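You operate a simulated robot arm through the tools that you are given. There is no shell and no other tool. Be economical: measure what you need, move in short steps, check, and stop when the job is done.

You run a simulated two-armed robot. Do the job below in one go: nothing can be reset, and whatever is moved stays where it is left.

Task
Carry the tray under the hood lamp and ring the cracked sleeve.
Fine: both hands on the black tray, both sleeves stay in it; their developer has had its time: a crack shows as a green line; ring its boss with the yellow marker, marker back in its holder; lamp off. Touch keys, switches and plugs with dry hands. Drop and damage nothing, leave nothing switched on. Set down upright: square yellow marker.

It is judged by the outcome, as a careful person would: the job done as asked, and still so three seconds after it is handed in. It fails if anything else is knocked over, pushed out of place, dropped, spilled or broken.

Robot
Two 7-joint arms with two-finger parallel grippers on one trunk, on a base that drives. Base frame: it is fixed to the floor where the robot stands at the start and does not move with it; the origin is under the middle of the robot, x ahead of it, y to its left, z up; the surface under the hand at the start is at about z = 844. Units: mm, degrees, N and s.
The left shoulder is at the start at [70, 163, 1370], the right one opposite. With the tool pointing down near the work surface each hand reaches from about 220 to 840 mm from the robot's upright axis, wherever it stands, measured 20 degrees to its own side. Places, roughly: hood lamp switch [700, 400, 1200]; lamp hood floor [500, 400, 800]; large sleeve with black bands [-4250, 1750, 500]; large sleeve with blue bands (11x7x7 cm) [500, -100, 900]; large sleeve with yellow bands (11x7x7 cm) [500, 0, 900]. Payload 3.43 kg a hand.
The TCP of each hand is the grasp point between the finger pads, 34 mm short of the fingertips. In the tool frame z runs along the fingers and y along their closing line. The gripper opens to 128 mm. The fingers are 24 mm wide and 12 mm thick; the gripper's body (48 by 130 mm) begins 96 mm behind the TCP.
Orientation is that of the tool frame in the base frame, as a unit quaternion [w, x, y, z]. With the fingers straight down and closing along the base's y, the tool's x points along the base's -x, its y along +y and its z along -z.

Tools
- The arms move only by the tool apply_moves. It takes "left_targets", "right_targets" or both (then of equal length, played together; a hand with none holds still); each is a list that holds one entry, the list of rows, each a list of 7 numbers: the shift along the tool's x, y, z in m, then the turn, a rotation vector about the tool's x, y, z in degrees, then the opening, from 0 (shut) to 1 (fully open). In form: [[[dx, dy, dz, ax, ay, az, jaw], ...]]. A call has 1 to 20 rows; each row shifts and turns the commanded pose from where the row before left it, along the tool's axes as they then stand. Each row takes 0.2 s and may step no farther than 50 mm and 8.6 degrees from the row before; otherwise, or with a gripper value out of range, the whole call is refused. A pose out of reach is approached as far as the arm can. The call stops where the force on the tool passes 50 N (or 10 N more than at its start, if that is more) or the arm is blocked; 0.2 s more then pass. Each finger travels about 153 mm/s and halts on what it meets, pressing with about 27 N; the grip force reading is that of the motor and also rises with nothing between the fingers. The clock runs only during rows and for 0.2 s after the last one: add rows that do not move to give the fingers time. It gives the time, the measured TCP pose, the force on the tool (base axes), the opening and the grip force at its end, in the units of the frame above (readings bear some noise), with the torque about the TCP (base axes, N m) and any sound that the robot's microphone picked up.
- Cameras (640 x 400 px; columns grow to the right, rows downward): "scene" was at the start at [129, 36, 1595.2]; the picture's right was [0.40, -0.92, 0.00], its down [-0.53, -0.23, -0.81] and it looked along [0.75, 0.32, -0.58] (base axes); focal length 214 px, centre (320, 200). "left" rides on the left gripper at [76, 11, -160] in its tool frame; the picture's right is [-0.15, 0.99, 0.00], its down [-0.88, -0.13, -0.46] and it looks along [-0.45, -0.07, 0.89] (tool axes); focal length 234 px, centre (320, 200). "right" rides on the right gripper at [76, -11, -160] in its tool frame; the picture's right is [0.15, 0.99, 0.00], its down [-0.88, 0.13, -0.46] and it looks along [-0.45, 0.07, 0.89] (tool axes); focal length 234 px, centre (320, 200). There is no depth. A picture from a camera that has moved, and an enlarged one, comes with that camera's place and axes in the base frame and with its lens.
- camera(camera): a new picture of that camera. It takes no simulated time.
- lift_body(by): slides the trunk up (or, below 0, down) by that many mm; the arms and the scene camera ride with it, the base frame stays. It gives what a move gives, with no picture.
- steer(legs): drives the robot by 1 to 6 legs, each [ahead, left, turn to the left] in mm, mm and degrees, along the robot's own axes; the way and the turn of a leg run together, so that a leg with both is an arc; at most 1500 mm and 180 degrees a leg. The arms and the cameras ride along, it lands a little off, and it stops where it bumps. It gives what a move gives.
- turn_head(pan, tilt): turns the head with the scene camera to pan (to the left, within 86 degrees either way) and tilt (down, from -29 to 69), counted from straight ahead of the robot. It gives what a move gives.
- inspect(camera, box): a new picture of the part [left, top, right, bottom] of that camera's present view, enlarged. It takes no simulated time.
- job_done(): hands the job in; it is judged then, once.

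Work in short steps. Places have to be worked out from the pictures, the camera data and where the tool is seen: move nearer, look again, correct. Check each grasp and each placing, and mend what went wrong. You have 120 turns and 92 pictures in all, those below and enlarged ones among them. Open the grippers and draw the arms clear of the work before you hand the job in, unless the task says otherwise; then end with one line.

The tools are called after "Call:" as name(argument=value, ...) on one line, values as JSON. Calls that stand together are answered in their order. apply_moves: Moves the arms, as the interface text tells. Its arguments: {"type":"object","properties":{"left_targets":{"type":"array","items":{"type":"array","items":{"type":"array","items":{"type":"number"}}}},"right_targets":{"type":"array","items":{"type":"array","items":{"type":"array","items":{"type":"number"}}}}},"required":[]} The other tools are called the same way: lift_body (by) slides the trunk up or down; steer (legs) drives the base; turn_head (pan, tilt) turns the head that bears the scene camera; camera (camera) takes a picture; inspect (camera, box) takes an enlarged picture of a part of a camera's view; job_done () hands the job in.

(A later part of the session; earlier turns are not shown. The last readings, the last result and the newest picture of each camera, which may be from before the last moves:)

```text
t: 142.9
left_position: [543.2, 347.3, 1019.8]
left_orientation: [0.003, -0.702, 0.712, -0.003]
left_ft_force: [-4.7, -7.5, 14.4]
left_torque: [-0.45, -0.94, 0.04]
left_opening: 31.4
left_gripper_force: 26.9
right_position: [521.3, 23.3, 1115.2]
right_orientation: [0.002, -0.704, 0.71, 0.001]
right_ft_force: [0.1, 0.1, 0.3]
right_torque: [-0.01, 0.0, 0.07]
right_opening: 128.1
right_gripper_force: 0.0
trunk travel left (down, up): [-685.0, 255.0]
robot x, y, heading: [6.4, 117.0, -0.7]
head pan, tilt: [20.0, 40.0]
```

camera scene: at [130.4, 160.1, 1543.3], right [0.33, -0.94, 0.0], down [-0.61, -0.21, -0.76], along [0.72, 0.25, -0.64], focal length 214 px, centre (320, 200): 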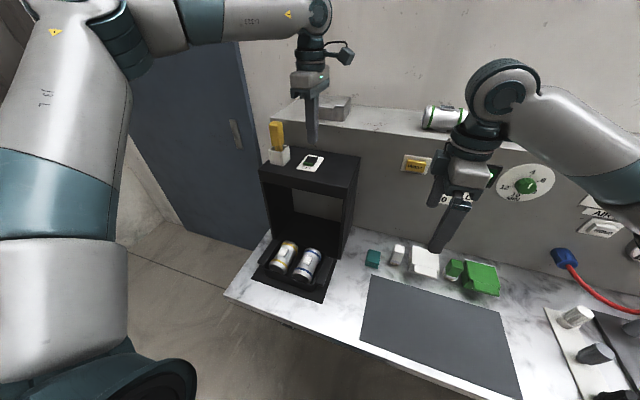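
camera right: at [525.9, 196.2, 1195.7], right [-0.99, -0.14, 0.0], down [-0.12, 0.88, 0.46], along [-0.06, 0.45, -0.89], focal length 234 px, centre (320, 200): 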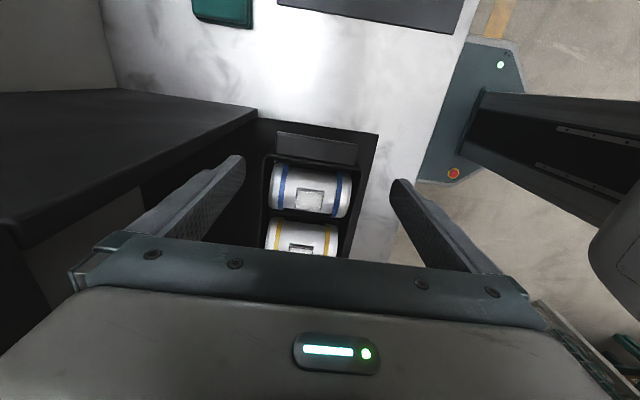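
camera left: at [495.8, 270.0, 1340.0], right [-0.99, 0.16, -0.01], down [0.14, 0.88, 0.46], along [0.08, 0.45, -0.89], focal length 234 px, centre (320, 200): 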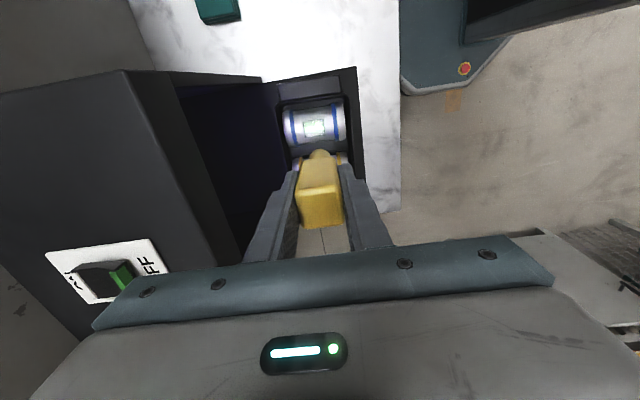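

Slightly firm at 14 N, so I ease off 1 mm and continue onto the +y side.

Call:
apply_moves(left_targets=[[[-0.005, 0, -0.0003, 0, 0, 0, 0.1], [-0.005, 0.001, 0.0015, 0, 0, 0, 0.1], [-0.004, 0.004, 0.0017, 0, 0, 0, 0.1], [-0.003, 0.006, 0.0018, 0, 0, 0, 0.1]]])

Call:
inspect(camera="left", box=[240, 90, 400, 190])

```text
t: 143.9
left_position: [534.4, 365.3, 1014.7]
left_orientation: [0.003, -0.702, 0.712, -0.003]
left_ft_force: [4.4, -5.8, 15.4]
left_torque: [-0.59, -0.37, 0.04]
left_opening: 31.6
left_gripper_force: 27.4
right_position: [521.5, 24.0, 1115.8]
right_orientation: [0.002, -0.703, 0.711, 0.0]
right_ft_force: [-0.4, -0.9, -0.1]
right_torque: [-0.01, -0.01, -0.01]
right_opening: 128.1
right_gripper_force: 0.1
trunk travel left (down, up): [-685.0, 255.0]
robot x, y, heading: [8.4, 121.5, -0.8]
head pan, tilt: [20.0, 40.0]
```

```text
4.00 times, centred on (320, 140) of left
camera zoom: at [521.1, 289.5, 1173.8], right [-0.99, 0.16, -0.01], down [0.14, 0.88, 0.46], along [0.08, 0.45, -0.89], focal length 937 px, centre (320, 440)
```

zoom: 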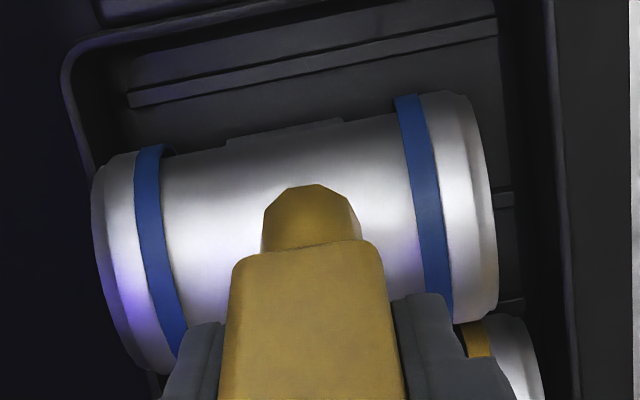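

The sleeve has rolled: its boss now faces the −y side. I stop, lift the marker clear and look.

Call:
apply_moves(left_targets=[[[0, 0, -0.005, 0, 0, 0, 0.1], [0, 0, -0.03, 0, 0, 0, 0.1], [0, 0, -0.03, 0, 0, 0, 0.1], [0, 0.03, 0, 0, 0, 0, 0.1], [-0.03, 0.03, 0, 0, 0, 0, 0.1], [-0.03, 0.03, 0, 0, 0, 0, 0.1]]])

Call:
inspect(camera="scene", box=[265, 200, 355, 275])

Call:
inspect(camera="left", box=[190, 20, 350, 150])

```text
t: 145.3
left_position: [444.5, 429.3, 1075.2]
left_orientation: [0.002, -0.701, 0.713, -0.004]
left_ft_force: [-0.8, -0.5, -0.7]
left_torque: [-0.04, -0.05, -0.01]
left_opening: 31.3
left_gripper_force: 27.0
right_position: [520.6, 27.2, 1115.3]
right_orientation: [0.001, -0.704, 0.711, -0.001]
right_ft_force: [-0.5, 0.0, 0.3]
right_torque: [-0.02, -0.04, 0.01]
right_opening: 128.1
right_gripper_force: 0.0
trunk travel left (down, up): [-685.0, 255.0]
robot x, y, heading: [7.7, 122.5, -0.4]
head pan, tilt: [20.0, 40.0]
```

```text
5.33 times, centred on (310, 238) of scene
camera zoom: at [134.7, 150.4, 1423.7], right [0.33, -0.94, 0.0], down [-0.61, -0.21, -0.77], along [0.72, 0.25, -0.64], focal length 1144 px, centre (373, 0)
```

zoom: 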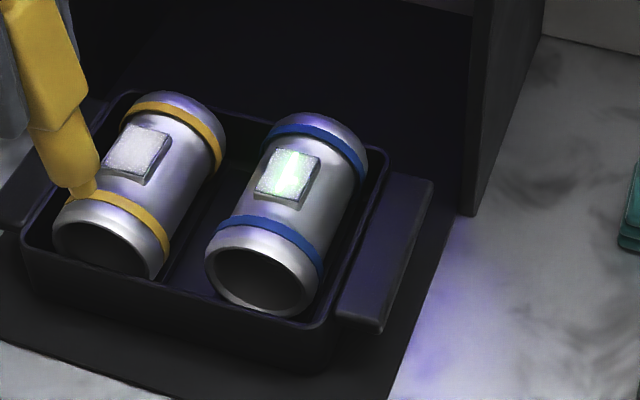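

```text
3.08 times, centred on (270, 85) of left
camera zoom: at [431.8, 354.0, 1235.3], right [-0.99, 0.16, -0.01], down [0.14, 0.88, 0.45], along [0.08, 0.45, -0.89], focal length 720 px, centre (474, 554)
```

zoom: 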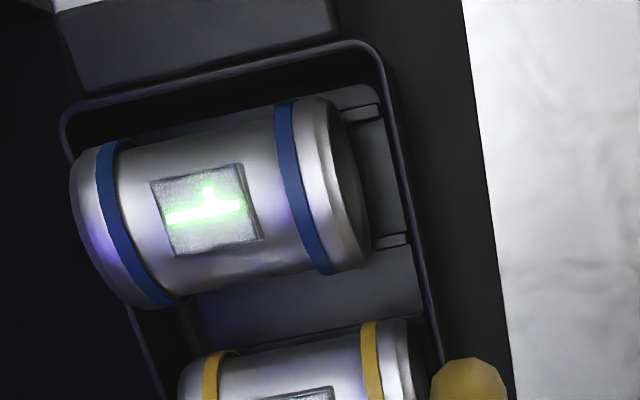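

The sleeve self-righted, boss up, but it slid forward in the tray; its boss is now at about [541,345]. It moves at a touch, and my hand body comes close to the hood front in this yaw. I raise and turn the hand to its natural yaw, which is narrow in x.

Call:
apply_moves(left_targets=[[[0, 0, -0.04, 0, 0, 0, 0.1], [0, 0, 0, 0, 0, 8.1, 0.1], [0, 0, 0, 0, 0, 8.1, 0.1], [0, 0, 0, 0, 0, 8.1, 0.1], [0, 0, 0, 0, 0, 8.1, 0.1], [0, 0, 0, 0, 0, 8.1, 0.1], [0, 0, 0, 0, 0, 8.1, 0.1], [0, 0, 0, 0, 0, 8.1, 0.1], [0, 0, 0, 0, 0, 8.1, 0.1], [0, 0, 0, 0, 0, 8.1, 0.1], [0, 0, 0, 0, 0, 8.1, 0.1], [0, 0, 0, 0, 0, 8, 0.1]]])

Call:
camera(camera="left")

```text
t: 147.9
left_position: [445.6, 427.5, 1117.0]
left_orientation: [0.004, 0.0, 1.0, 0.0]
left_ft_force: [0.5, 0.6, 0.3]
left_torque: [0.01, 0.03, -0.01]
left_opening: 31.4
left_gripper_force: 27.1
right_position: [521.5, 24.7, 1114.7]
right_orientation: [0.001, -0.704, 0.71, 0.001]
right_ft_force: [0.4, 1.2, 1.0]
right_torque: [0.02, -0.03, -0.01]
right_opening: 128.1
right_gripper_force: 0.1
trunk travel left (down, up): [-685.0, 255.0]
robot x, y, heading: [6.5, 118.7, -0.7]
head pan, tilt: [20.0, 40.0]
```

```text
17 pictures are left
camera left: at [368.5, 439.4, 1276.5], right [0.15, 0.99, 0.0], down [0.88, -0.13, 0.46], along [0.46, -0.07, -0.89], focal length 234 px, centre (320, 200)
```

left: 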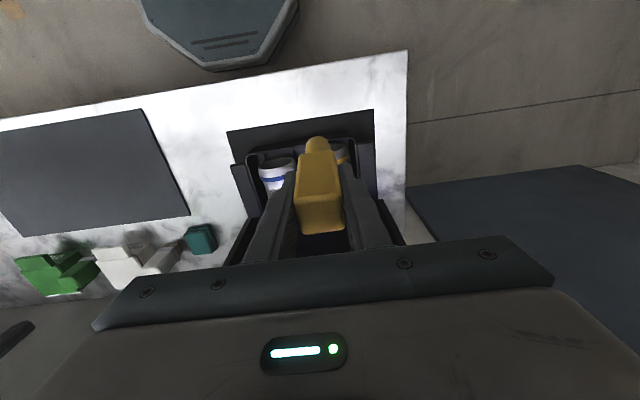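

Now I bring the nib above the near edge of the boss, well clear of the surface, and check its relation to the boss.

Call:
apply_moves(left_targets=[[[-0.02, -0.02, 0, 0, 0, 0, 0.1], [-0.02, -0.02, 0, 0, 0, 0, 0.1], [-0.02, -0.02, 0, 0, 0, 0, 0.1], [-0.011, -0.0225, 0, 0, 0, 0, 0.1], [0, 0, 0.03, 0, 0, 0, 0.1], [0, 0, 0.03, 0, 0, 0, 0.1], [0, 0, 0.02, 0, 0, 0, 0.1], [0, 0, 0, 0, 0, 0, 0.1]]])

Call:
inspect(camera="scene", box=[280, 205, 340, 265])

```text
t: 149.7
left_position: [517.1, 342.9, 1039.9]
left_orientation: [0.004, -0.001, 1.0, -0.001]
left_ft_force: [0.1, 0.6, 0.0]
left_torque: [-0.04, 0.02, -0.02]
left_opening: 31.0
left_gripper_force: 26.8
right_position: [521.4, 26.0, 1114.2]
right_orientation: [0.001, -0.704, 0.71, 0.001]
right_ft_force: [-0.4, 0.8, -0.4]
right_torque: [-0.02, -0.02, -0.02]
right_opening: 128.2
right_gripper_force: 0.0
trunk travel left (down, up): [-685.0, 255.0]
robot x, y, heading: [6.8, 118.6, -0.7]
head pan, tilt: [20.0, 40.0]
```

```text
6.67 times, centred on (310, 235) of scene
camera zoom: at [136.2, 148.7, 1423.6], right [0.33, -0.94, 0.0], down [-0.61, -0.21, -0.77], along [0.72, 0.25, -0.64], focal length 1430 px, centre (387, -33)
```

zoom: 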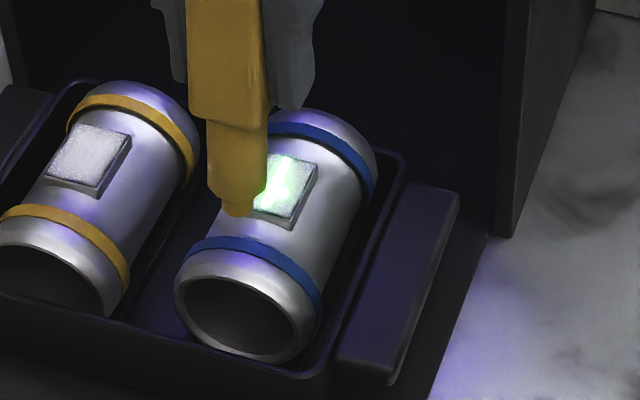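

The nib image tells me the marker has pivoted about 8° in the grip, nib toward the robot. I lean the hand 8° to make it vertical again, then lower to just above the surface on the near side.

Call:
apply_moves(left_targets=[[[0, 0, 0, 0, -8, 0, 0.1], [0.0012, -0.001, 0.0085, 0, 0, 0, 0.1], [0.0012, -0.001, 0.0085, 0, 0, 0, 0.1], [0, 0, 0, 0, 0, 0, 0.1]]])

Call:
inspect(camera="scene", box=[280, 205, 340, 265])

```text
t: 150.7
left_position: [515.5, 342.7, 1022.3]
left_orientation: [0.073, -0.001, 0.997, -0.001]
left_ft_force: [-1.0, 0.8, -0.3]
left_torque: [-0.02, 0.0, -0.01]
left_opening: 31.2
left_gripper_force: 26.7
right_position: [521.8, 24.6, 1115.0]
right_orientation: [0.0, -0.704, 0.71, -0.001]
right_ft_force: [0.2, 0.1, 0.3]
right_torque: [0.01, 0.0, -0.02]
right_opening: 127.9
right_gripper_force: 0.1
trunk travel left (down, up): [-685.0, 255.0]
robot x, y, heading: [9.4, 120.5, -0.6]
head pan, tilt: [20.0, 40.0]
```

```text
6.67 times, centred on (310, 235) of scene
camera zoom: at [135.8, 148.1, 1423.6], right [0.33, -0.94, 0.0], down [-0.61, -0.21, -0.77], along [0.72, 0.25, -0.64], focal length 1430 px, centre (387, -33)
```

zoom: 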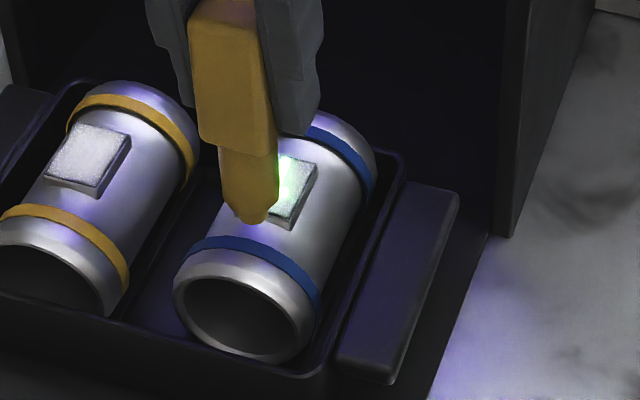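

The marker is vertical again, nib about 4 mm above the surface at the near edge. I descend gently.

Call:
apply_moves(left_targets=[[[0.0002, 0, 0.0015, 0, 0, 0, 0.1], [0.0002, 0, 0.0015, 0, 0, 0, 0.1], [0, 0, 0, 0, 0, 0, 0.1]]])

Call:
apply_moves(left_targets=[[[0.0001, 0, 0.0008, 0, 0, 0, 0.1], [0, 0, 0, 0, 0, 0, 0.1]]])

Call:
apply_moves(left_targets=[[[0.0001, 0, 0.0007, 0, 0, 0, 0.1], [0, 0, 0, 0, 0, 0, 0.1]]])

```text
t: 151.5
left_position: [518.6, 342.6, 1019.1]
left_orientation: [0.073, -0.001, 0.997, 0.001]
left_ft_force: [-0.7, 0.9, -0.6]
left_torque: [-0.05, -0.02, 0.02]
left_opening: 31.1
left_gripper_force: 26.5
right_position: [523.0, 24.5, 1114.3]
right_orientation: [0.001, -0.703, 0.711, 0.001]
right_ft_force: [-0.2, -0.1, 0.3]
right_torque: [0.01, -0.01, 0.0]
right_opening: 127.6
right_gripper_force: 0.1
trunk travel left (down, up): [-685.0, 255.0]
robot x, y, heading: [7.2, 120.2, -0.6]
head pan, tilt: [20.0, 40.0]
```

```text
t: 152.1
left_position: [518.6, 343.0, 1017.4]
left_orientation: [0.073, -0.001, 0.997, 0.0]
left_ft_force: [0.4, 0.0, 0.0]
left_torque: [-0.02, 0.01, 0.0]
left_opening: 31.2
left_gripper_force: 26.8
right_position: [522.8, 25.3, 1115.1]
right_orientation: [0.0, -0.704, 0.711, 0.001]
right_ft_force: [0.4, -0.3, 0.6]
right_torque: [0.04, -0.02, 0.0]
right_opening: 127.8
right_gripper_force: 0.0
trunk travel left (down, up): [-685.0, 255.0]
robot x, y, heading: [8.3, 120.1, -0.5]
head pan, tilt: [20.0, 40.0]
```

```text
t: 152.7
left_position: [518.5, 341.4, 1016.7]
left_orientation: [0.073, 0.0, 0.997, -0.001]
left_ft_force: [0.4, -0.5, -1.1]
left_torque: [0.01, 0.01, 0.01]
left_opening: 31.4
left_gripper_force: 26.9
right_position: [521.9, 24.5, 1114.1]
right_orientation: [0.001, -0.704, 0.711, 0.0]
right_ft_force: [0.0, 0.3, 0.0]
right_torque: [-0.02, 0.02, 0.03]
right_opening: 128.1
right_gripper_force: 0.0
trunk travel left (down, up): [-685.0, 255.0]
robot x, y, heading: [6.6, 119.5, -0.7]
head pan, tilt: [20.0, 40.0]
```

Not in contact yet; I keep going in 0.8 mm steps.

Call:
apply_moves(left_targets=[[[0.0001, 0, 0.0008, 0, 0, 0, 0.1], [0, 0, 0, 0, 0, 0, 0.1]]])

Call:
apply_moves(left_targets=[[[0.0001, 0, 0.0008, 0, 0, 0, 0.1], [0, 0, 0, 0, 0, 0, 0.1]]])

Call:
inspect(camera="scene", box=[285, 215, 325, 255])

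```text
t: 153.3
left_position: [518.2, 342.2, 1016.2]
left_orientation: [0.074, -0.001, 0.997, 0.0]
left_ft_force: [0.5, 0.2, -0.6]
left_torque: [0.05, -0.03, 0.07]
left_opening: 31.4
left_gripper_force: 27.0
right_position: [522.7, 24.4, 1114.7]
right_orientation: [0.001, -0.703, 0.711, 0.001]
right_ft_force: [0.9, -0.6, -0.6]
right_torque: [0.06, 0.0, -0.03]
right_opening: 127.9
right_gripper_force: 0.1
trunk travel left (down, up): [-685.0, 255.0]
robot x, y, heading: [11.0, 121.1, -0.8]
head pan, tilt: [20.0, 40.0]
```

```text
t: 153.9
left_position: [518.6, 343.2, 1016.0]
left_orientation: [0.073, -0.001, 0.997, 0.0]
left_ft_force: [-0.4, -1.0, -0.6]
left_torque: [0.0, -0.04, 0.01]
left_opening: 31.3
left_gripper_force: 26.8
right_position: [521.8, 24.6, 1113.5]
right_orientation: [0.0, -0.703, 0.711, 0.0]
right_ft_force: [0.5, -0.8, 0.4]
right_torque: [0.0, 0.01, 0.01]
right_opening: 127.7
right_gripper_force: 0.0
trunk travel left (down, up): [-685.0, 255.0]
robot x, y, heading: [6.5, 122.7, -0.7]
head pan, tilt: [20.0, 40.0]
```

```text
10.00 times, centred on (305, 235) of scene
camera zoom: at [136.6, 148.2, 1423.5], right [0.33, -0.94, 0.0], down [-0.61, -0.21, -0.77], along [0.72, 0.25, -0.64], focal length 2145 px, centre (470, -150)
```

zoom: 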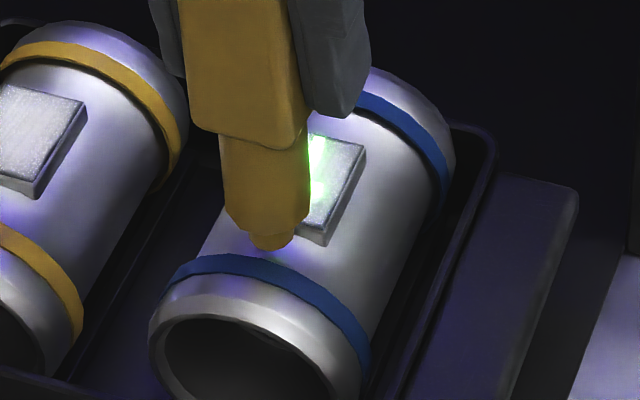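

The nib is 12 mm wide, so on the sides it touches earlier than I assumed, which is why the sleeve rolled. I find contact with one more small step before tracing a corrected 26×23 mm ring.

Call:
apply_moves(left_targets=[[[0.0001, 0, 0.0008, 0, 0, 0, 0.1], [0, 0, 0, 0, 0, 0, 0.1]]])

Call:
apply_moves(left_targets=[[[0.0001, 0, 0.0008, 0, 0, 0, 0.1], [0, 0, 0, 0, 0, 0, 0.1]]])

```text
t: 154.5
left_position: [518.7, 342.9, 1014.6]
left_orientation: [0.074, 0.0, 0.997, 0.0]
left_ft_force: [-0.8, 0.1, 0.0]
left_torque: [0.0, 0.0, 0.0]
left_opening: 31.1
left_gripper_force: 26.9
right_position: [522.4, 25.5, 1115.2]
right_orientation: [0.0, -0.703, 0.711, 0.001]
right_ft_force: [-0.6, 0.0, 0.4]
right_torque: [0.04, -0.01, 0.0]
right_opening: 128.0
right_gripper_force: 0.1
trunk travel left (down, up): [-685.0, 255.0]
robot x, y, heading: [7.8, 121.3, -0.7]
head pan, tilt: [20.0, 40.0]
```

```text
t: 155.1
left_position: [519.2, 343.1, 1013.7]
left_orientation: [0.073, -0.001, 0.997, 0.001]
left_ft_force: [0.6, 0.0, 0.3]
left_torque: [0.02, -0.02, 0.01]
left_opening: 31.1
left_gripper_force: 27.2
right_position: [522.4, 23.9, 1114.7]
right_orientation: [0.001, -0.704, 0.711, 0.0]
right_ft_force: [-0.4, 0.0, -0.6]
right_torque: [-0.02, -0.02, -0.02]
right_opening: 128.0
right_gripper_force: 0.0
trunk travel left (down, up): [-685.0, 255.0]
robot x, y, heading: [6.7, 121.6, -0.2]
head pan, tilt: [20.0, 40.0]
```

Still no contact; the marker slid up a bit in the grip earlier. Continuing carefully.

Call:
apply_moves(left_targets=[[[0.0001, 0, 0.0008, 0, 0, 0, 0.1], [0, 0, 0, 0, 0, 0, 0.1]]])

Call:
apply_moves(left_targets=[[[0.0001, 0, 0.0008, 0, 0, 0, 0.1], [0, 0, 0, 0, 0, 0, 0.1]]])

Call:
apply_moves(left_targets=[[[0.0001, 0, 0.0008, 0, 0, 0, 0.1], [0, 0, 0, 0, 0, 0, 0.1]]])

```text
t: 155.7
left_position: [517.5, 343.8, 1012.8]
left_orientation: [0.073, -0.002, 0.997, 0.0]
left_ft_force: [0.6, 0.2, -0.8]
left_torque: [0.01, 0.01, 0.03]
left_opening: 31.4
left_gripper_force: 27.1
right_position: [523.0, 25.2, 1113.8]
right_orientation: [0.001, -0.703, 0.711, 0.002]
right_ft_force: [0.2, 0.2, 0.8]
right_torque: [0.02, 0.03, -0.02]
right_opening: 128.1
right_gripper_force: 0.0
trunk travel left (down, up): [-685.0, 255.0]
robot x, y, heading: [10.8, 117.5, -0.8]
head pan, tilt: [20.0, 40.0]
```

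```text
t: 156.3
left_position: [517.4, 343.8, 1010.8]
left_orientation: [0.073, -0.001, 0.997, -0.001]
left_ft_force: [-0.7, 0.3, 0.4]
left_torque: [0.01, -0.02, 0.01]
left_opening: 31.2
left_gripper_force: 26.5
right_position: [522.6, 24.4, 1114.3]
right_orientation: [0.0, -0.703, 0.711, 0.001]
right_ft_force: [0.1, -1.0, -0.4]
right_torque: [0.01, -0.01, -0.02]
right_opening: 128.0
right_gripper_force: 0.0
trunk travel left (down, up): [-685.0, 255.0]
robot x, y, heading: [11.4, 119.2, -0.9]
head pan, tilt: [20.0, 40.0]
```

```text
t: 156.9
left_position: [518.5, 342.0, 1011.1]
left_orientation: [0.073, -0.001, 0.997, 0.0]
left_ft_force: [0.2, -0.2, -0.7]
left_torque: [0.0, 0.0, -0.02]
left_opening: 31.2
left_gripper_force: 27.1
right_position: [522.9, 24.7, 1114.6]
right_orientation: [0.0, -0.703, 0.711, 0.001]
right_ft_force: [-0.3, -0.2, 0.7]
right_torque: [-0.01, 0.01, -0.01]
right_opening: 128.0
right_gripper_force: 0.1
trunk travel left (down, up): [-685.0, 255.0]
robot x, y, heading: [8.8, 119.3, -0.7]
head pan, tilt: [20.0, 40.0]
```

I verify the nib height with a close view.

Call:
inspect(camera="scene", box=[285, 215, 325, 255])

```text
10.00 times, centred on (305, 235) of scene
camera zoom: at [136.6, 148.2, 1423.5], right [0.33, -0.94, 0.0], down [-0.61, -0.21, -0.77], along [0.72, 0.25, -0.64], focal length 2145 px, centre (470, -150)
```

zoom: 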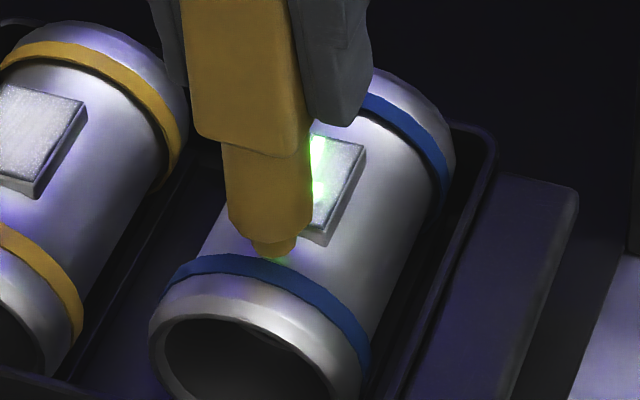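

The nib is really at x≈509, so about 4.5° of tilt remains. I raise 2 mm, lean a further 4.5°, and re-place the nib at the near edge.

Call:
apply_moves(left_targets=[[[-0.0003, 0, -0.002, 0, 0, 0, 0.1], [0, 0, 0, 0, -4.5, 0, 0.1], [0.0029, -0.001, -0.0006, 0, 0, 0, 0.1], [0.0003, 0, 0.0015, 0, 0, 0, 0.1], [0, 0, 0, 0, 0, 0, 0.1]]])

Call:
apply_moves(left_targets=[[[0.0002, 0, 0.0008, 0, 0, 0, 0.1], [0, 0, 0, 0, 0, 0, 0.1]]])

Call:
apply_moves(left_targets=[[[0.0002, 0, 0.0008, 0, 0, 0, 0.1], [0, 0, 0, 0, 0, 0, 0.1]]])

```text
t: 158.1
left_position: [514.9, 341.2, 1011.1]
left_orientation: [0.113, -0.002, 0.994, 0.0]
left_ft_force: [0.8, 0.4, -0.3]
left_torque: [-0.01, 0.02, -0.01]
left_opening: 31.2
left_gripper_force: 26.8
right_position: [522.4, 24.0, 1114.2]
right_orientation: [0.0, -0.703, 0.711, 0.0]
right_ft_force: [-0.2, 0.1, 0.3]
right_torque: [-0.01, 0.0, -0.01]
right_opening: 128.0
right_gripper_force: 0.1
trunk travel left (down, up): [-685.0, 255.0]
robot x, y, heading: [9.9, 122.6, -0.7]
head pan, tilt: [20.0, 40.0]
```

```text
t: 158.7
left_position: [515.7, 341.6, 1010.1]
left_orientation: [0.112, -0.001, 0.994, 0.0]
left_ft_force: [-0.8, -1.1, -0.1]
left_torque: [0.04, 0.0, -0.02]
left_opening: 31.2
left_gripper_force: 27.4
right_position: [522.5, 25.7, 1113.7]
right_orientation: [0.001, -0.703, 0.711, 0.001]
right_ft_force: [-0.1, -0.4, -0.7]
right_torque: [0.0, -0.04, -0.02]
right_opening: 128.0
right_gripper_force: 0.1
trunk travel left (down, up): [-685.0, 255.0]
robot x, y, heading: [4.3, 118.7, -0.4]
head pan, tilt: [20.0, 40.0]
```

```text
t: 159.3
left_position: [515.2, 342.9, 1009.5]
left_orientation: [0.114, -0.001, 0.994, 0.001]
left_ft_force: [-0.5, 1.4, 7.5]
left_torque: [0.09, -0.09, 0.03]
left_opening: 31.2
left_gripper_force: 27.1
right_position: [520.9, 23.5, 1115.0]
right_orientation: [0.001, -0.704, 0.71, 0.0]
right_ft_force: [0.1, -0.5, -0.2]
right_torque: [0.02, -0.01, 0.01]
right_opening: 128.1
right_gripper_force: 0.0
trunk travel left (down, up): [-685.0, 255.0]
robot x, y, heading: [6.9, 117.6, -0.4]
head pan, tilt: [20.0, 40.0]
```

Light contact at 7.5 N. I lift half a millimetre and trace the first half of the ring with the corrected side heights.

Call:
apply_moves(left_targets=[[[-0.0001, -0.007, -0.0005, 0, 0, 0, 0.1], [0.0002, -0.007, 0.0009, 0, 0, 0, 0.1], [-0.002, -0.006, 0.0026, 0, 0, 0, 0.1], [-0.005, -0.003, 0.0025, 0, 0, 0, 0.1], [-0.0088, 0, 0.0019, 0, 0, 0, 0.1], [-0.0088, 0, 0.0019, 0, 0, 0, 0.1]]])

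Call:
inspect(camera="scene", box=[285, 210, 335, 260])

```text
t: 160.7
left_position: [539.3, 318.2, 1005.6]
left_orientation: [0.113, -0.002, 0.994, 0.0]
left_ft_force: [0.2, -0.6, -1.2]
left_torque: [0.0, -0.04, -0.05]
left_opening: 31.1
left_gripper_force: 27.0
right_position: [521.9, 23.0, 1114.8]
right_orientation: [0.0, -0.704, 0.71, 0.0]
right_ft_force: [0.4, 0.1, 0.1]
right_torque: [-0.01, 0.0, -0.02]
right_opening: 128.0
right_gripper_force: 0.1
trunk travel left (down, up): [-685.0, 255.0]
robot x, y, heading: [5.0, 122.0, -0.8]
head pan, tilt: [20.0, 40.0]
```

```text
8.00 times, centred on (310, 235) of scene
camera zoom: at [136.1, 148.1, 1423.5], right [0.33, -0.94, 0.0], down [-0.61, -0.21, -0.77], along [0.72, 0.25, -0.64], focal length 1716 px, centre (400, -80)
```

zoom: 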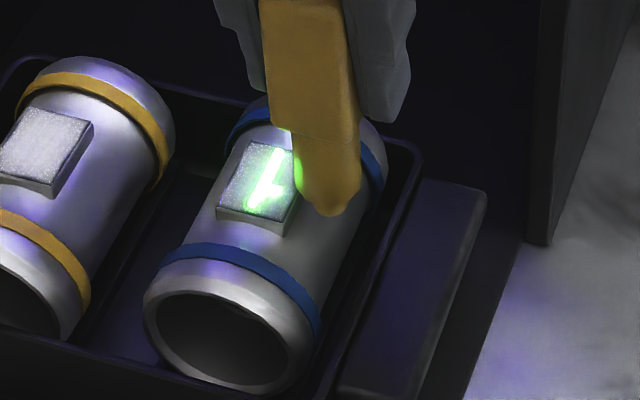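

The sleeve is undisturbed and the nib is right beside the boss. I continue around the far side.

Call:
apply_moves(left_targets=[[[-0.0088, 0, 0.0019, 0, 0, 0, 0.1], [-0.0088, 0, 0.0019, 0, 0, 0, 0.1], [-0.0057, 0.003, -0.0003, 0, 0, 0, 0.1], [-0.0029, 0.006, -0.0015, 0, 0, 0, 0.1], [-0.0002, 0.007, -0.0009, 0, 0, 0, 0.1], [0, 0.007, 0, 0, 0, 0, 0.1]]])

```text
t: 162.1
left_position: [566.4, 341.4, 1010.9]
left_orientation: [0.113, -0.001, 0.994, 0.0]
left_ft_force: [0.5, 0.5, -0.4]
left_torque: [0.0, -0.03, -0.01]
left_opening: 31.1
left_gripper_force: 26.8
right_position: [521.8, 24.4, 1114.0]
right_orientation: [0.0, -0.703, 0.711, 0.0]
right_ft_force: [-0.2, 0.3, 0.1]
right_torque: [0.01, -0.02, 0.0]
right_opening: 128.1
right_gripper_force: 0.0
trunk travel left (down, up): [-685.0, 255.0]
robot x, y, heading: [8.3, 120.5, -0.6]
head pan, tilt: [20.0, 40.0]
```

Still smooth with no disturbance. I continue along the +y side.

Call:
apply_moves(left_targets=[[[0, 0.007, 0, 0, 0, 0, 0.1], [0.0002, 0.007, 0.0009, 0, 0, 0, 0.1], [0.0029, 0.006, 0.0015, 0, 0, 0, 0.1], [0.0057, 0.003, 0.0003, 0, 0, 0, 0.1], [0.0088, 0, -0.0019, 0, 0, 0, 0.1], [0.0088, 0, -0.0019, 0, 0, 0, 0.1], [0.0088, 0, -0.0019, 0, 0, 0, 0.1], [0.0088, 0, -0.0019, 0, 0, 0, 0.1]]])

Call:
apply_moves(left_targets=[[[0.005, -0.003, -0.0027, 0, 0, 0, 0.1], [0.002, -0.006, -0.0026, 0, 0, 0, 0.1], [-0.0002, -0.007, -0.0009, 0, 0, 0, 0.1], [0, -0.007, 0, 0, 0, 0, 0.1]]])

Call:
inspect(camera="scene", box=[285, 210, 335, 260])

```text
t: 163.9
left_position: [522.1, 363.9, 1006.7]
left_orientation: [0.113, -0.001, 0.994, 0.0]
left_ft_force: [2.8, -0.2, 16.5]
left_torque: [-0.15, -0.36, 0.04]
left_opening: 31.0
left_gripper_force: 26.9
right_position: [520.5, 23.9, 1113.8]
right_orientation: [0.001, -0.703, 0.711, 0.0]
right_ft_force: [0.5, -1.0, -0.2]
right_torque: [0.01, -0.01, 0.0]
right_opening: 128.0
right_gripper_force: 0.1
trunk travel left (down, up): [-685.0, 255.0]
robot x, y, heading: [6.4, 118.3, -0.6]
head pan, tilt: [20.0, 40.0]
```

```text
t: 164.9
left_position: [513.6, 342.2, 1009.8]
left_orientation: [0.111, -0.001, 0.994, 0.0]
left_ft_force: [-0.7, 0.3, 0.1]
left_torque: [0.01, -0.03, 0.04]
left_opening: 31.3
left_gripper_force: 27.0
right_position: [521.1, 23.2, 1114.8]
right_orientation: [0.0, -0.704, 0.711, 0.001]
right_ft_force: [0.5, 0.1, -0.4]
right_torque: [-0.04, -0.01, 0.05]
right_opening: 127.9
right_gripper_force: 0.0
trunk travel left (down, up): [-685.0, 255.0]
robot x, y, heading: [10.7, 118.2, -0.7]
head pan, tilt: [20.0, 40.0]
```

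```text
8.00 times, centred on (310, 235) of scene
camera zoom: at [136.8, 148.0, 1423.5], right [0.33, -0.94, 0.0], down [-0.61, -0.21, -0.77], along [0.72, 0.25, -0.64], focal length 1716 px, centre (400, -80)
```

zoom: 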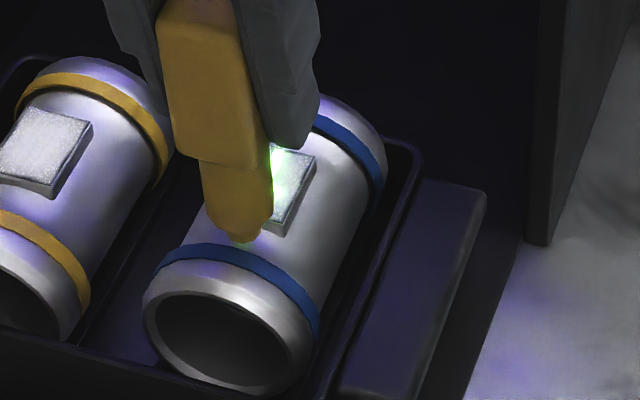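

I lift the marker away and look for marks around the boss.

Call:
apply_moves(left_targets=[[[0.002, 0, -0.01, 0, 0, 0, 0.1], [0.005, 0, -0.025, 0, 0, 0, 0.1], [0.03, 0.02, -0.01, 0, 0, 0, 0.1], [0.03, 0.02, 0, 0, 0, 0, 0.1], [0.01, 0.02, 0, 0, 0, 0, 0.1]]])

Call:
inspect(camera="scene", box=[290, 210, 330, 250])

```text
t: 166.1
left_position: [433.1, 403.3, 1040.8]
left_orientation: [0.111, -0.001, 0.994, -0.001]
left_ft_force: [-0.5, 0.5, -0.6]
left_torque: [0.0, -0.03, -0.02]
left_opening: 31.4
left_gripper_force: 26.7
left hand out of reach, approached as far as the arm can: row 5
right_position: [521.6, 25.8, 1114.5]
right_orientation: [0.0, -0.703, 0.711, 0.0]
right_ft_force: [-0.4, -1.2, 0.6]
right_torque: [0.0, -0.01, 0.0]
right_opening: 128.1
right_gripper_force: 0.0
trunk travel left (down, up): [-685.0, 255.0]
robot x, y, heading: [7.7, 115.2, -0.5]
head pan, tilt: [20.0, 40.0]
```

```text
10.00 times, centred on (310, 230) of scene
camera zoom: at [136.0, 149.4, 1423.6], right [0.33, -0.94, 0.0], down [-0.61, -0.21, -0.77], along [0.72, 0.25, -0.64], focal length 2145 px, centre (420, -100)
```

zoom: 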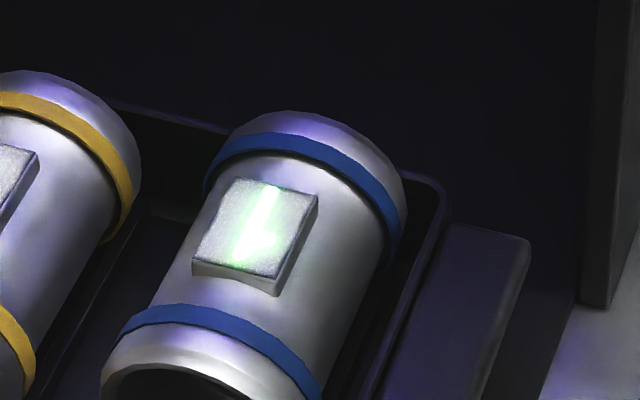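

There is no visible mark, though the sleeve kept its place. The mark probably needs real nib contact close in at the boss, so I return above the boss centre, to come down gently and ring it tighter.

Call:
apply_moves(left_targets=[[[-0.02635, -0.0155, 0.00583, 0, 0, 0, 0.1], [-0.02635, -0.0155, 0.00583, 0, 0, 0, 0.1], [-0.02635, -0.0155, 0.00583, 0, 0, 0, 0.1], [-0.02635, -0.0155, 0.00583, 0, 0, 0, 0.1], [0.0018, 0, 0.0078, 0, 0, 0, 0.1], [0.0018, 0, 0.0078, 0, 0, 0, 0.1], [0, 0, 0, 0, 0, 0, 0.1]]])

Call:
inspect(camera="scene", box=[290, 210, 330, 250])

```text
t: 167.7
left_position: [539.4, 341.6, 1024.8]
left_orientation: [0.112, -0.001, 0.994, 0.001]
left_ft_force: [0.7, 0.1, -1.0]
left_torque: [-0.03, -0.02, -0.01]
left_opening: 31.2
left_gripper_force: 26.8
right_position: [522.5, 24.4, 1113.1]
right_orientation: [0.001, -0.703, 0.711, 0.0]
right_ft_force: [-0.5, -0.1, 0.5]
right_torque: [0.02, 0.01, 0.02]
right_opening: 127.6
right_gripper_force: 0.1
trunk travel left (down, up): [-685.0, 255.0]
robot x, y, heading: [8.3, 121.2, -0.5]
head pan, tilt: [20.0, 40.0]
```

```text
10.00 times, centred on (310, 230) of scene
camera zoom: at [136.7, 148.0, 1423.5], right [0.33, -0.94, 0.0], down [-0.61, -0.21, -0.77], along [0.72, 0.25, -0.64], focal length 2145 px, centre (420, -100)
```

zoom: 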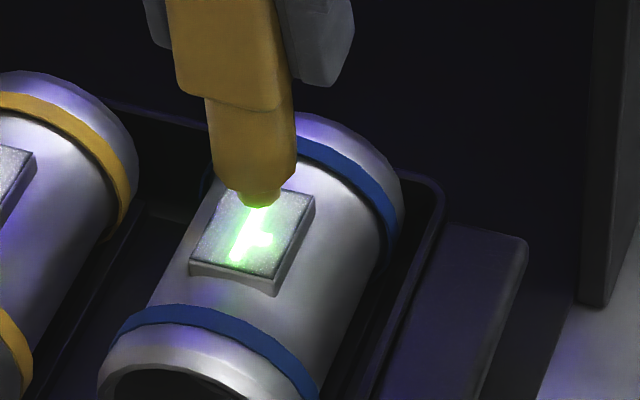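

The nib is centred over the boss. I descend softly until contact.

Call:
apply_moves(left_targets=[[[0.0017, 0, 0.0078, 0, 0, 0, 0.1], [0, 0, 0, 0, 0, 0, 0.1]]])

Call:
apply_moves(left_targets=[[[0.0002, 0, 0.001, 0, 0, 0, 0.1], [0, 0, 0, 0, 0, 0, 0.1]]])

Call:
apply_moves(left_targets=[[[0.0002, 0, 0.0008, 0, 0, 0, 0.1], [0, 0, 0, 0, 0, 0, 0.1]]])

```text
t: 168.3
left_position: [540.0, 342.5, 1016.9]
left_orientation: [0.113, -0.001, 0.994, 0.0]
left_ft_force: [-0.9, -0.5, -0.2]
left_torque: [-0.01, 0.0, 0.0]
left_opening: 31.2
left_gripper_force: 26.8
right_position: [521.7, 24.7, 1114.3]
right_orientation: [0.002, -0.704, 0.711, 0.001]
right_ft_force: [0.4, -0.4, 0.2]
right_torque: [0.0, -0.01, -0.01]
right_opening: 128.1
right_gripper_force: 0.0
trunk travel left (down, up): [-685.0, 255.0]
robot x, y, heading: [6.8, 116.8, -0.8]
head pan, tilt: [20.0, 40.0]
```

```text
t: 168.9
left_position: [540.3, 341.3, 1015.8]
left_orientation: [0.112, -0.001, 0.994, 0.0]
left_ft_force: [-1.0, 0.0, 0.3]
left_torque: [0.01, 0.02, 0.05]
left_opening: 31.1
left_gripper_force: 27.1
right_position: [521.5, 24.3, 1115.2]
right_orientation: [0.001, -0.703, 0.711, 0.001]
right_ft_force: [0.3, -0.9, -0.1]
right_torque: [-0.01, -0.01, 0.0]
right_opening: 127.9
right_gripper_force: 0.0
trunk travel left (down, up): [-685.0, 255.0]
robot x, y, heading: [7.6, 117.5, -0.4]
head pan, tilt: [20.0, 40.0]
```

```text
t: 169.5
left_position: [541.5, 341.0, 1014.1]
left_orientation: [0.112, -0.001, 0.994, 0.001]
left_ft_force: [0.4, 0.2, -0.4]
left_torque: [-0.01, -0.01, 0.03]
left_opening: 31.2
left_gripper_force: 27.0
right_position: [521.8, 23.9, 1114.8]
right_orientation: [0.0, -0.703, 0.711, 0.0]
right_ft_force: [0.6, 0.9, -0.2]
right_torque: [-0.01, -0.03, -0.01]
right_opening: 127.9
right_gripper_force: 0.1
trunk travel left (down, up): [-685.0, 255.0]
robot x, y, heading: [2.0, 121.7, -0.8]
head pan, tilt: [20.0, 40.0]
```

Call:
apply_moves(left_targets=[[[0.0002, 0, 0.0008, 0, 0, 0, 0.1], [0, 0, 0, 0, 0, 0, 0.1]]])

Call:
apply_moves(left_targets=[[[0.0002, 0, 0.0008, 0, 0, 0, 0.1], [0, 0, 0, 0, 0, 0, 0.1]]])

```text
t: 170.1
left_position: [541.6, 341.1, 1013.0]
left_orientation: [0.113, -0.001, 0.994, 0.0]
left_ft_force: [-0.4, 0.6, -1.0]
left_torque: [0.03, -0.02, -0.02]
left_opening: 31.3
left_gripper_force: 26.9
right_position: [521.5, 23.3, 1114.9]
right_orientation: [0.001, -0.704, 0.711, 0.001]
right_ft_force: [0.1, 0.7, -0.2]
right_torque: [0.0, -0.02, 0.01]
right_opening: 127.6
right_gripper_force: 0.1
trunk travel left (down, up): [-685.0, 255.0]
robot x, y, heading: [7.1, 117.2, -0.5]
head pan, tilt: [20.0, 40.0]
```

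```text
t: 170.7
left_position: [540.3, 341.0, 1010.7]
left_orientation: [0.112, -0.001, 0.994, 0.001]
left_ft_force: [0.6, -0.1, 0.1]
left_torque: [0.02, -0.02, 0.03]
left_opening: 31.2
left_gripper_force: 27.3
right_position: [521.4, 23.6, 1114.7]
right_orientation: [0.001, -0.703, 0.711, 0.0]
right_ft_force: [0.4, 1.1, -0.5]
right_torque: [0.03, 0.0, 0.01]
right_opening: 127.9
right_gripper_force: 0.0
trunk travel left (down, up): [-685.0, 255.0]
robot x, y, heading: [8.9, 119.7, -0.8]
head pan, tilt: [20.0, 40.0]
```

No contact yet (the marker slid in the grip again). I continue.

Call:
apply_moves(left_targets=[[[0.0002, 0, 0.001, 0, 0, 0, 0.1], [0, 0, 0, 0, 0, 0, 0.1]]])

Call:
apply_moves(left_targets=[[[0.0002, 0, 0.001, 0, 0, 0, 0.1], [0, 0, 0, 0, 0, 0, 0.1]]])

Call:
apply_moves(left_targets=[[[0.0002, 0, 0.001, 0, 0, 0, 0.1], [0, 0, 0, 0, 0, 0, 0.1]]])

```text
t: 171.3
left_position: [541.4, 340.5, 1009.3]
left_orientation: [0.113, -0.001, 0.994, 0.0]
left_ft_force: [0.6, -0.8, -0.3]
left_torque: [-0.02, 0.03, 0.02]
left_opening: 31.1
left_gripper_force: 27.5
right_position: [522.2, 23.9, 1116.0]
right_orientation: [0.002, -0.704, 0.71, 0.0]
right_ft_force: [0.1, -0.9, 0.4]
right_torque: [-0.01, 0.03, -0.03]
right_opening: 128.2
right_gripper_force: 0.2
trunk travel left (down, up): [-685.0, 255.0]
robot x, y, heading: [7.6, 122.7, -0.6]
head pan, tilt: [20.0, 40.0]
```

```text
t: 171.9
left_position: [540.7, 341.7, 1010.1]
left_orientation: [0.112, -0.002, 0.994, 0.0]
left_ft_force: [0.8, 0.4, -0.2]
left_torque: [0.03, 0.01, 0.02]
left_opening: 31.1
left_gripper_force: 26.6
right_position: [522.6, 23.5, 1114.3]
right_orientation: [0.001, -0.704, 0.71, 0.0]
right_ft_force: [0.7, -0.4, 0.0]
right_torque: [-0.03, 0.0, -0.02]
right_opening: 128.2
right_gripper_force: 0.1
trunk travel left (down, up): [-685.0, 255.0]
robot x, y, heading: [6.3, 121.8, -0.8]
head pan, tilt: [20.0, 40.0]
```

```text
t: 172.5
left_position: [541.4, 342.1, 1008.5]
left_orientation: [0.113, -0.001, 0.994, 0.0]
left_ft_force: [-1.0, 0.2, -0.2]
left_torque: [0.01, -0.02, 0.01]
left_opening: 31.2
left_gripper_force: 26.7
right_position: [521.9, 24.3, 1113.5]
right_orientation: [0.0, -0.703, 0.711, 0.0]
right_ft_force: [-0.1, 1.0, -0.2]
right_torque: [0.02, 0.01, -0.01]
right_opening: 128.0
right_gripper_force: 0.1
trunk travel left (down, up): [-685.0, 255.0]
robot x, y, heading: [7.9, 119.7, -0.8]
head pan, tilt: [20.0, 40.0]
```

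I check with a picture, since contact should have come.

Call:
inspect(camera="scene", box=[290, 210, 330, 250])

```text
10.00 times, centred on (310, 230) of scene
camera zoom: at [136.6, 148.2, 1423.5], right [0.33, -0.94, 0.0], down [-0.61, -0.21, -0.77], along [0.72, 0.25, -0.64], focal length 2145 px, centre (420, -100)
```

zoom: 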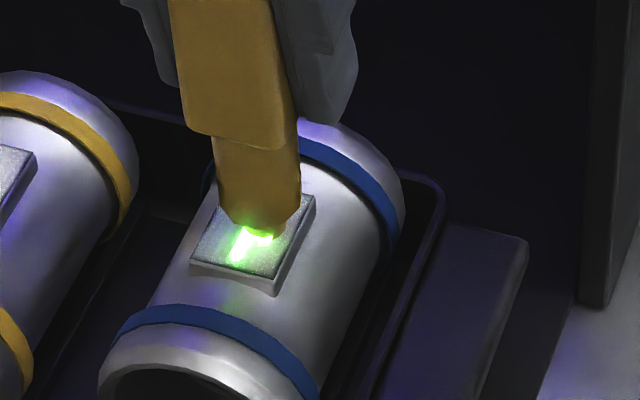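

The nib is just above the boss face. A few more small steps.

Call:
apply_moves(left_targets=[[[0.0002, 0, 0.0008, 0, 0, 0, 0.1], [0, 0, 0, 0, 0, 0, 0.1]]])

Call:
apply_moves(left_targets=[[[0.0002, 0, 0.0008, 0, 0, 0, 0.1], [0, 0, 0, 0, 0, 0, 0.1]]])

Call:
apply_moves(left_targets=[[[0.0002, 0, 0.0008, 0, 0, 0, 0.1], [0, 0, 0, 0, 0, 0, 0.1]]])

```text
t: 173.1
left_position: [541.9, 340.2, 1008.3]
left_orientation: [0.112, -0.001, 0.994, 0.0]
left_ft_force: [0.4, 0.0, 0.7]
left_torque: [0.04, 0.06, 0.02]
left_opening: 31.3
left_gripper_force: 27.1
right_position: [522.0, 22.7, 1115.3]
right_orientation: [0.0, -0.703, 0.711, 0.0]
right_ft_force: [-0.4, -0.7, 0.3]
right_torque: [-0.02, -0.01, 0.0]
right_opening: 128.1
right_gripper_force: 0.1
trunk travel left (down, up): [-685.0, 255.0]
robot x, y, heading: [5.8, 120.2, -0.4]
head pan, tilt: [20.0, 40.0]
```

```text
t: 173.7
left_position: [542.2, 340.8, 1006.9]
left_orientation: [0.114, -0.001, 0.994, 0.0]
left_ft_force: [-0.1, 1.7, 11.5]
left_torque: [0.22, 0.02, -0.01]
left_opening: 31.2
left_gripper_force: 27.1
right_position: [522.0, 24.2, 1114.9]
right_orientation: [0.001, -0.704, 0.71, 0.001]
right_ft_force: [0.2, 0.6, -0.5]
right_torque: [0.0, -0.02, 0.0]
right_opening: 128.1
right_gripper_force: 0.1
trunk travel left (down, up): [-685.0, 255.0]
robot x, y, heading: [7.1, 118.8, -0.5]
head pan, tilt: [20.0, 40.0]
```

```text
t: 174.3
left_position: [540.8, 339.5, 1008.3]
left_orientation: [0.114, 0.0, 0.993, 0.0]
left_ft_force: [2.5, 2.9, 18.9]
left_torque: [0.21, -0.22, -0.03]
left_opening: 31.3
left_gripper_force: 27.2
right_position: [520.6, 24.6, 1115.3]
right_orientation: [0.001, -0.703, 0.711, 0.0]
right_ft_force: [-0.9, -0.4, 1.0]
right_torque: [0.0, 0.01, 0.0]
right_opening: 128.0
right_gripper_force: 0.1
trunk travel left (down, up): [-685.0, 255.0]
robot x, y, heading: [4.6, 117.6, -0.5]
head pan, tilt: [20.0, 40.0]
```

Contact on the boss face. I ease off to a light touch and trace a ring of 11 mm radius on the boss around the crack, then check.

Call:
apply_moves(left_targets=[[[-0.011, 0, 0.0012, 0, 0, 0, 0.1], [0.0031, 0.0078, -0.0007, 0, 0, 0, 0.1], [0.0076, 0.0032, -0.0017, 0, 0, 0, 0.1], [0.0076, -0.0032, -0.0017, 0, 0, 0, 0.1], [0.0031, -0.0078, -0.0007, 0, 0, 0, 0.1], [-0.0031, -0.0078, 0.0007, 0, 0, 0, 0.1], [-0.0076, -0.0032, 0.0017, 0, 0, 0, 0.1], [-0.0076, 0.0032, 0.0017, 0, 0, 0, 0.1], [-0.0031, 0.0078, 0.0007, 0, 0, 0, 0.1]]])

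Call:
inspect(camera="scene", box=[285, 205, 335, 255])

```text
t: 176.3
left_position: [551.7, 339.4, 1007.2]
left_orientation: [0.112, -0.001, 0.994, -0.001]
left_ft_force: [-0.3, -1.5, 3.9]
left_torque: [-0.15, 0.05, 0.02]
left_opening: 31.2
left_gripper_force: 26.4
right_position: [521.5, 24.9, 1114.0]
right_orientation: [0.0, -0.704, 0.711, 0.001]
right_ft_force: [0.5, -0.4, -0.8]
right_torque: [-0.02, 0.0, -0.01]
right_opening: 127.8
right_gripper_force: 0.2
trunk travel left (down, up): [-685.0, 255.0]
robot x, y, heading: [5.3, 125.9, -0.6]
head pan, tilt: [20.0, 40.0]
```

```text
8.00 times, centred on (310, 230) of scene
camera zoom: at [136.1, 148.2, 1423.6], right [0.33, -0.94, 0.0], down [-0.61, -0.21, -0.77], along [0.72, 0.25, -0.64], focal length 1716 px, centre (400, -40)
```

zoom: 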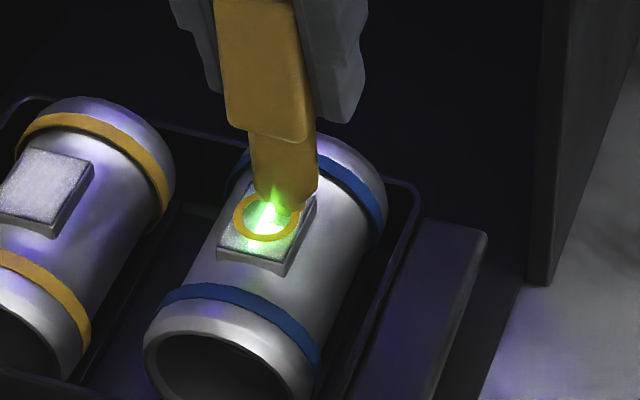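

A clear yellow ring is drawn on the cracked boss. Now I lift off, raise the trunk, and carry the marker back above its holder.

Call:
apply_moves(left_targets=[[[-0.0033, 0, -0.0146, 0, 0, 0, 0.1], [-0.0033, 0, -0.0146, 0, 0, 0, 0.1], [-0.0033, 0, -0.0146, 0, 0, 0, 0.1]]])

Call:
lift_body(by=200)

Call:
apply_moves(left_targets=[[[-0.0071, 0, -0.0322, 0, 0, 0, 0.1], [-0.0071, 0, -0.0322, 0, 0, 0, 0.1], [-0.0071, 0, -0.0322, 0, 0, 0, 0.1], [-0.0071, 0, -0.0322, 0, 0, 0, 0.1], [0, 0.03, 0, 0, 0, 0, 0.1], [0, 0.03, 0, 0, 0, 0, 0.1], [0, 0.03, 0, 0, 0, 0, 0.1], [0, 0.03, 0, 0, 0, 0, 0.1], [0, 0.03, 0, 0, 0, 0, 0.1]]])

```text
t: 177.1
left_position: [552.0, 341.0, 1052.0]
left_orientation: [0.112, 0.0, 0.994, 0.0]
left_ft_force: [0.0, 0.2, -0.4]
left_torque: [0.03, -0.02, 0.0]
left_opening: 31.3
left_gripper_force: 26.4
right_position: [522.1, 22.5, 1115.0]
right_orientation: [0.0, -0.704, 0.711, 0.0]
right_ft_force: [0.0, -0.2, -0.4]
right_torque: [-0.02, -0.01, -0.03]
right_opening: 128.1
right_gripper_force: 0.0
trunk travel left (down, up): [-685.0, 255.0]
robot x, y, heading: [9.1, 120.1, -0.6]
head pan, tilt: [20.0, 40.0]
```

```text
t: 179.3
left_position: [551.7, 340.1, 1252.7]
left_orientation: [0.113, 0.0, 0.994, 0.0]
left_ft_force: [1.2, 0.7, -0.7]
left_torque: [0.03, -0.01, -0.02]
left_opening: 31.3
left_gripper_force: 26.8
right_position: [523.2, 24.8, 1315.2]
right_orientation: [0.001, -0.703, 0.711, 0.001]
right_ft_force: [0.0, 0.1, 0.1]
right_torque: [-0.05, 0.03, 0.0]
right_opening: 128.1
right_gripper_force: 0.0
trunk travel left (down, up): [-885.0, 55.0]
robot x, y, heading: [3.7, 119.6, -0.7]
head pan, tilt: [20.0, 40.0]
```

```text
t: 181.3
left_position: [550.3, 492.3, 1382.3]
left_orientation: [0.113, -0.001, 0.994, 0.0]
left_ft_force: [0.0, 0.1, -0.8]
left_torque: [-0.02, -0.02, -0.04]
left_opening: 31.3
left_gripper_force: 27.2
right_position: [522.0, 27.2, 1314.0]
right_orientation: [0.0, -0.703, 0.711, 0.0]
right_ft_force: [0.3, 1.3, 0.6]
right_torque: [-0.04, 0.0, 0.01]
right_opening: 127.7
right_gripper_force: 0.1
trunk travel left (down, up): [-885.0, 55.0]
robot x, y, heading: [6.1, 119.8, -0.5]
head pan, tilt: [20.0, 40.0]
```

Now forward to x≈678 over the holder, and check from the scene camera.

Call:
apply_moves(left_targets=[[[-0.025, -0.0015, 0.0055, 0, 0, 0, 0.1], [-0.025, 0, 0.0055, 0, 0, 0, 0.1], [-0.025, 0, 0.0055, 0, 0, 0, 0.1], [-0.025, 0, 0.0055, 0, 0, 0, 0.1], [-0.025, 0, 0.0055, 0, 0, 0, 0.1], [0.0076, 0, 0.034, 0, 0, 0, 0.1], [0, 0, 0, 0, 0, 0, 0.1]]])

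Call:
inspect(camera="scene", box=[250, 80, 330, 160])

```text
t: 182.9
left_position: [680.3, 491.5, 1349.1]
left_orientation: [0.112, -0.002, 0.994, 0.0]
left_ft_force: [-1.2, 0.0, 0.3]
left_torque: [-0.01, 0.03, -0.03]
left_opening: 31.3
left_gripper_force: 26.8
right_position: [522.1, 24.6, 1314.4]
right_orientation: [0.0, -0.704, 0.711, 0.001]
right_ft_force: [0.6, 0.4, 0.2]
right_torque: [0.02, -0.02, 0.01]
right_opening: 128.0
right_gripper_force: 0.0
trunk travel left (down, up): [-885.0, 55.0]
robot x, y, heading: [9.3, 116.8, -0.7]
head pan, tilt: [20.0, 40.0]
```

```text
5.00 times, centred on (290, 120) of scene
camera zoom: at [136.1, 148.2, 1623.6], right [0.33, -0.94, 0.0], down [-0.61, -0.21, -0.77], along [0.72, 0.25, -0.64], focal length 1072 px, centre (470, 600)
```

zoom: 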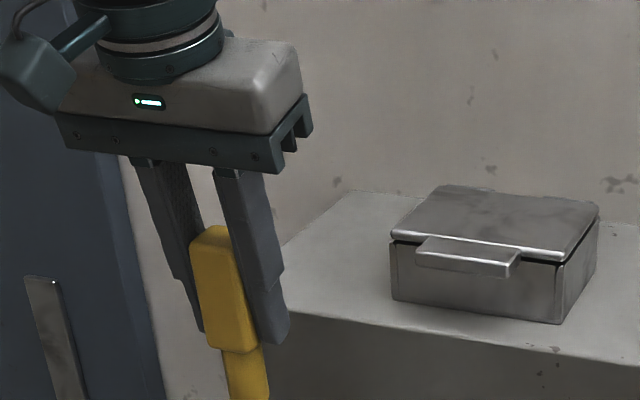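

I framed it too high; here is a view of the nib and holder.

Call:
inspect(camera="scene", box=[240, 110, 340, 200])

```text
4.44 times, centred on (290, 155) of scene
camera zoom: at [136.1, 148.2, 1623.6], right [0.33, -0.94, 0.0], down [-0.61, -0.21, -0.77], along [0.72, 0.25, -0.64], focal length 953 px, centre (453, 400)
```

zoom: 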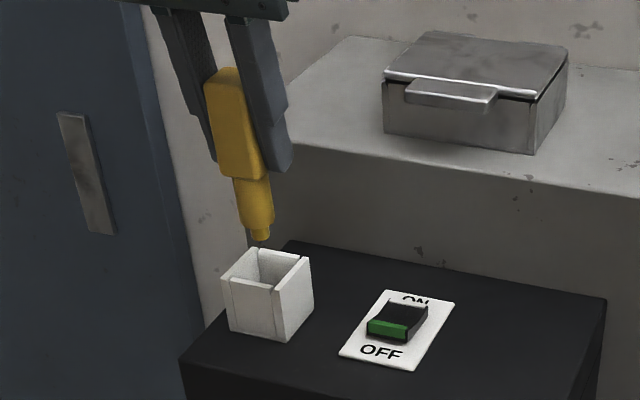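

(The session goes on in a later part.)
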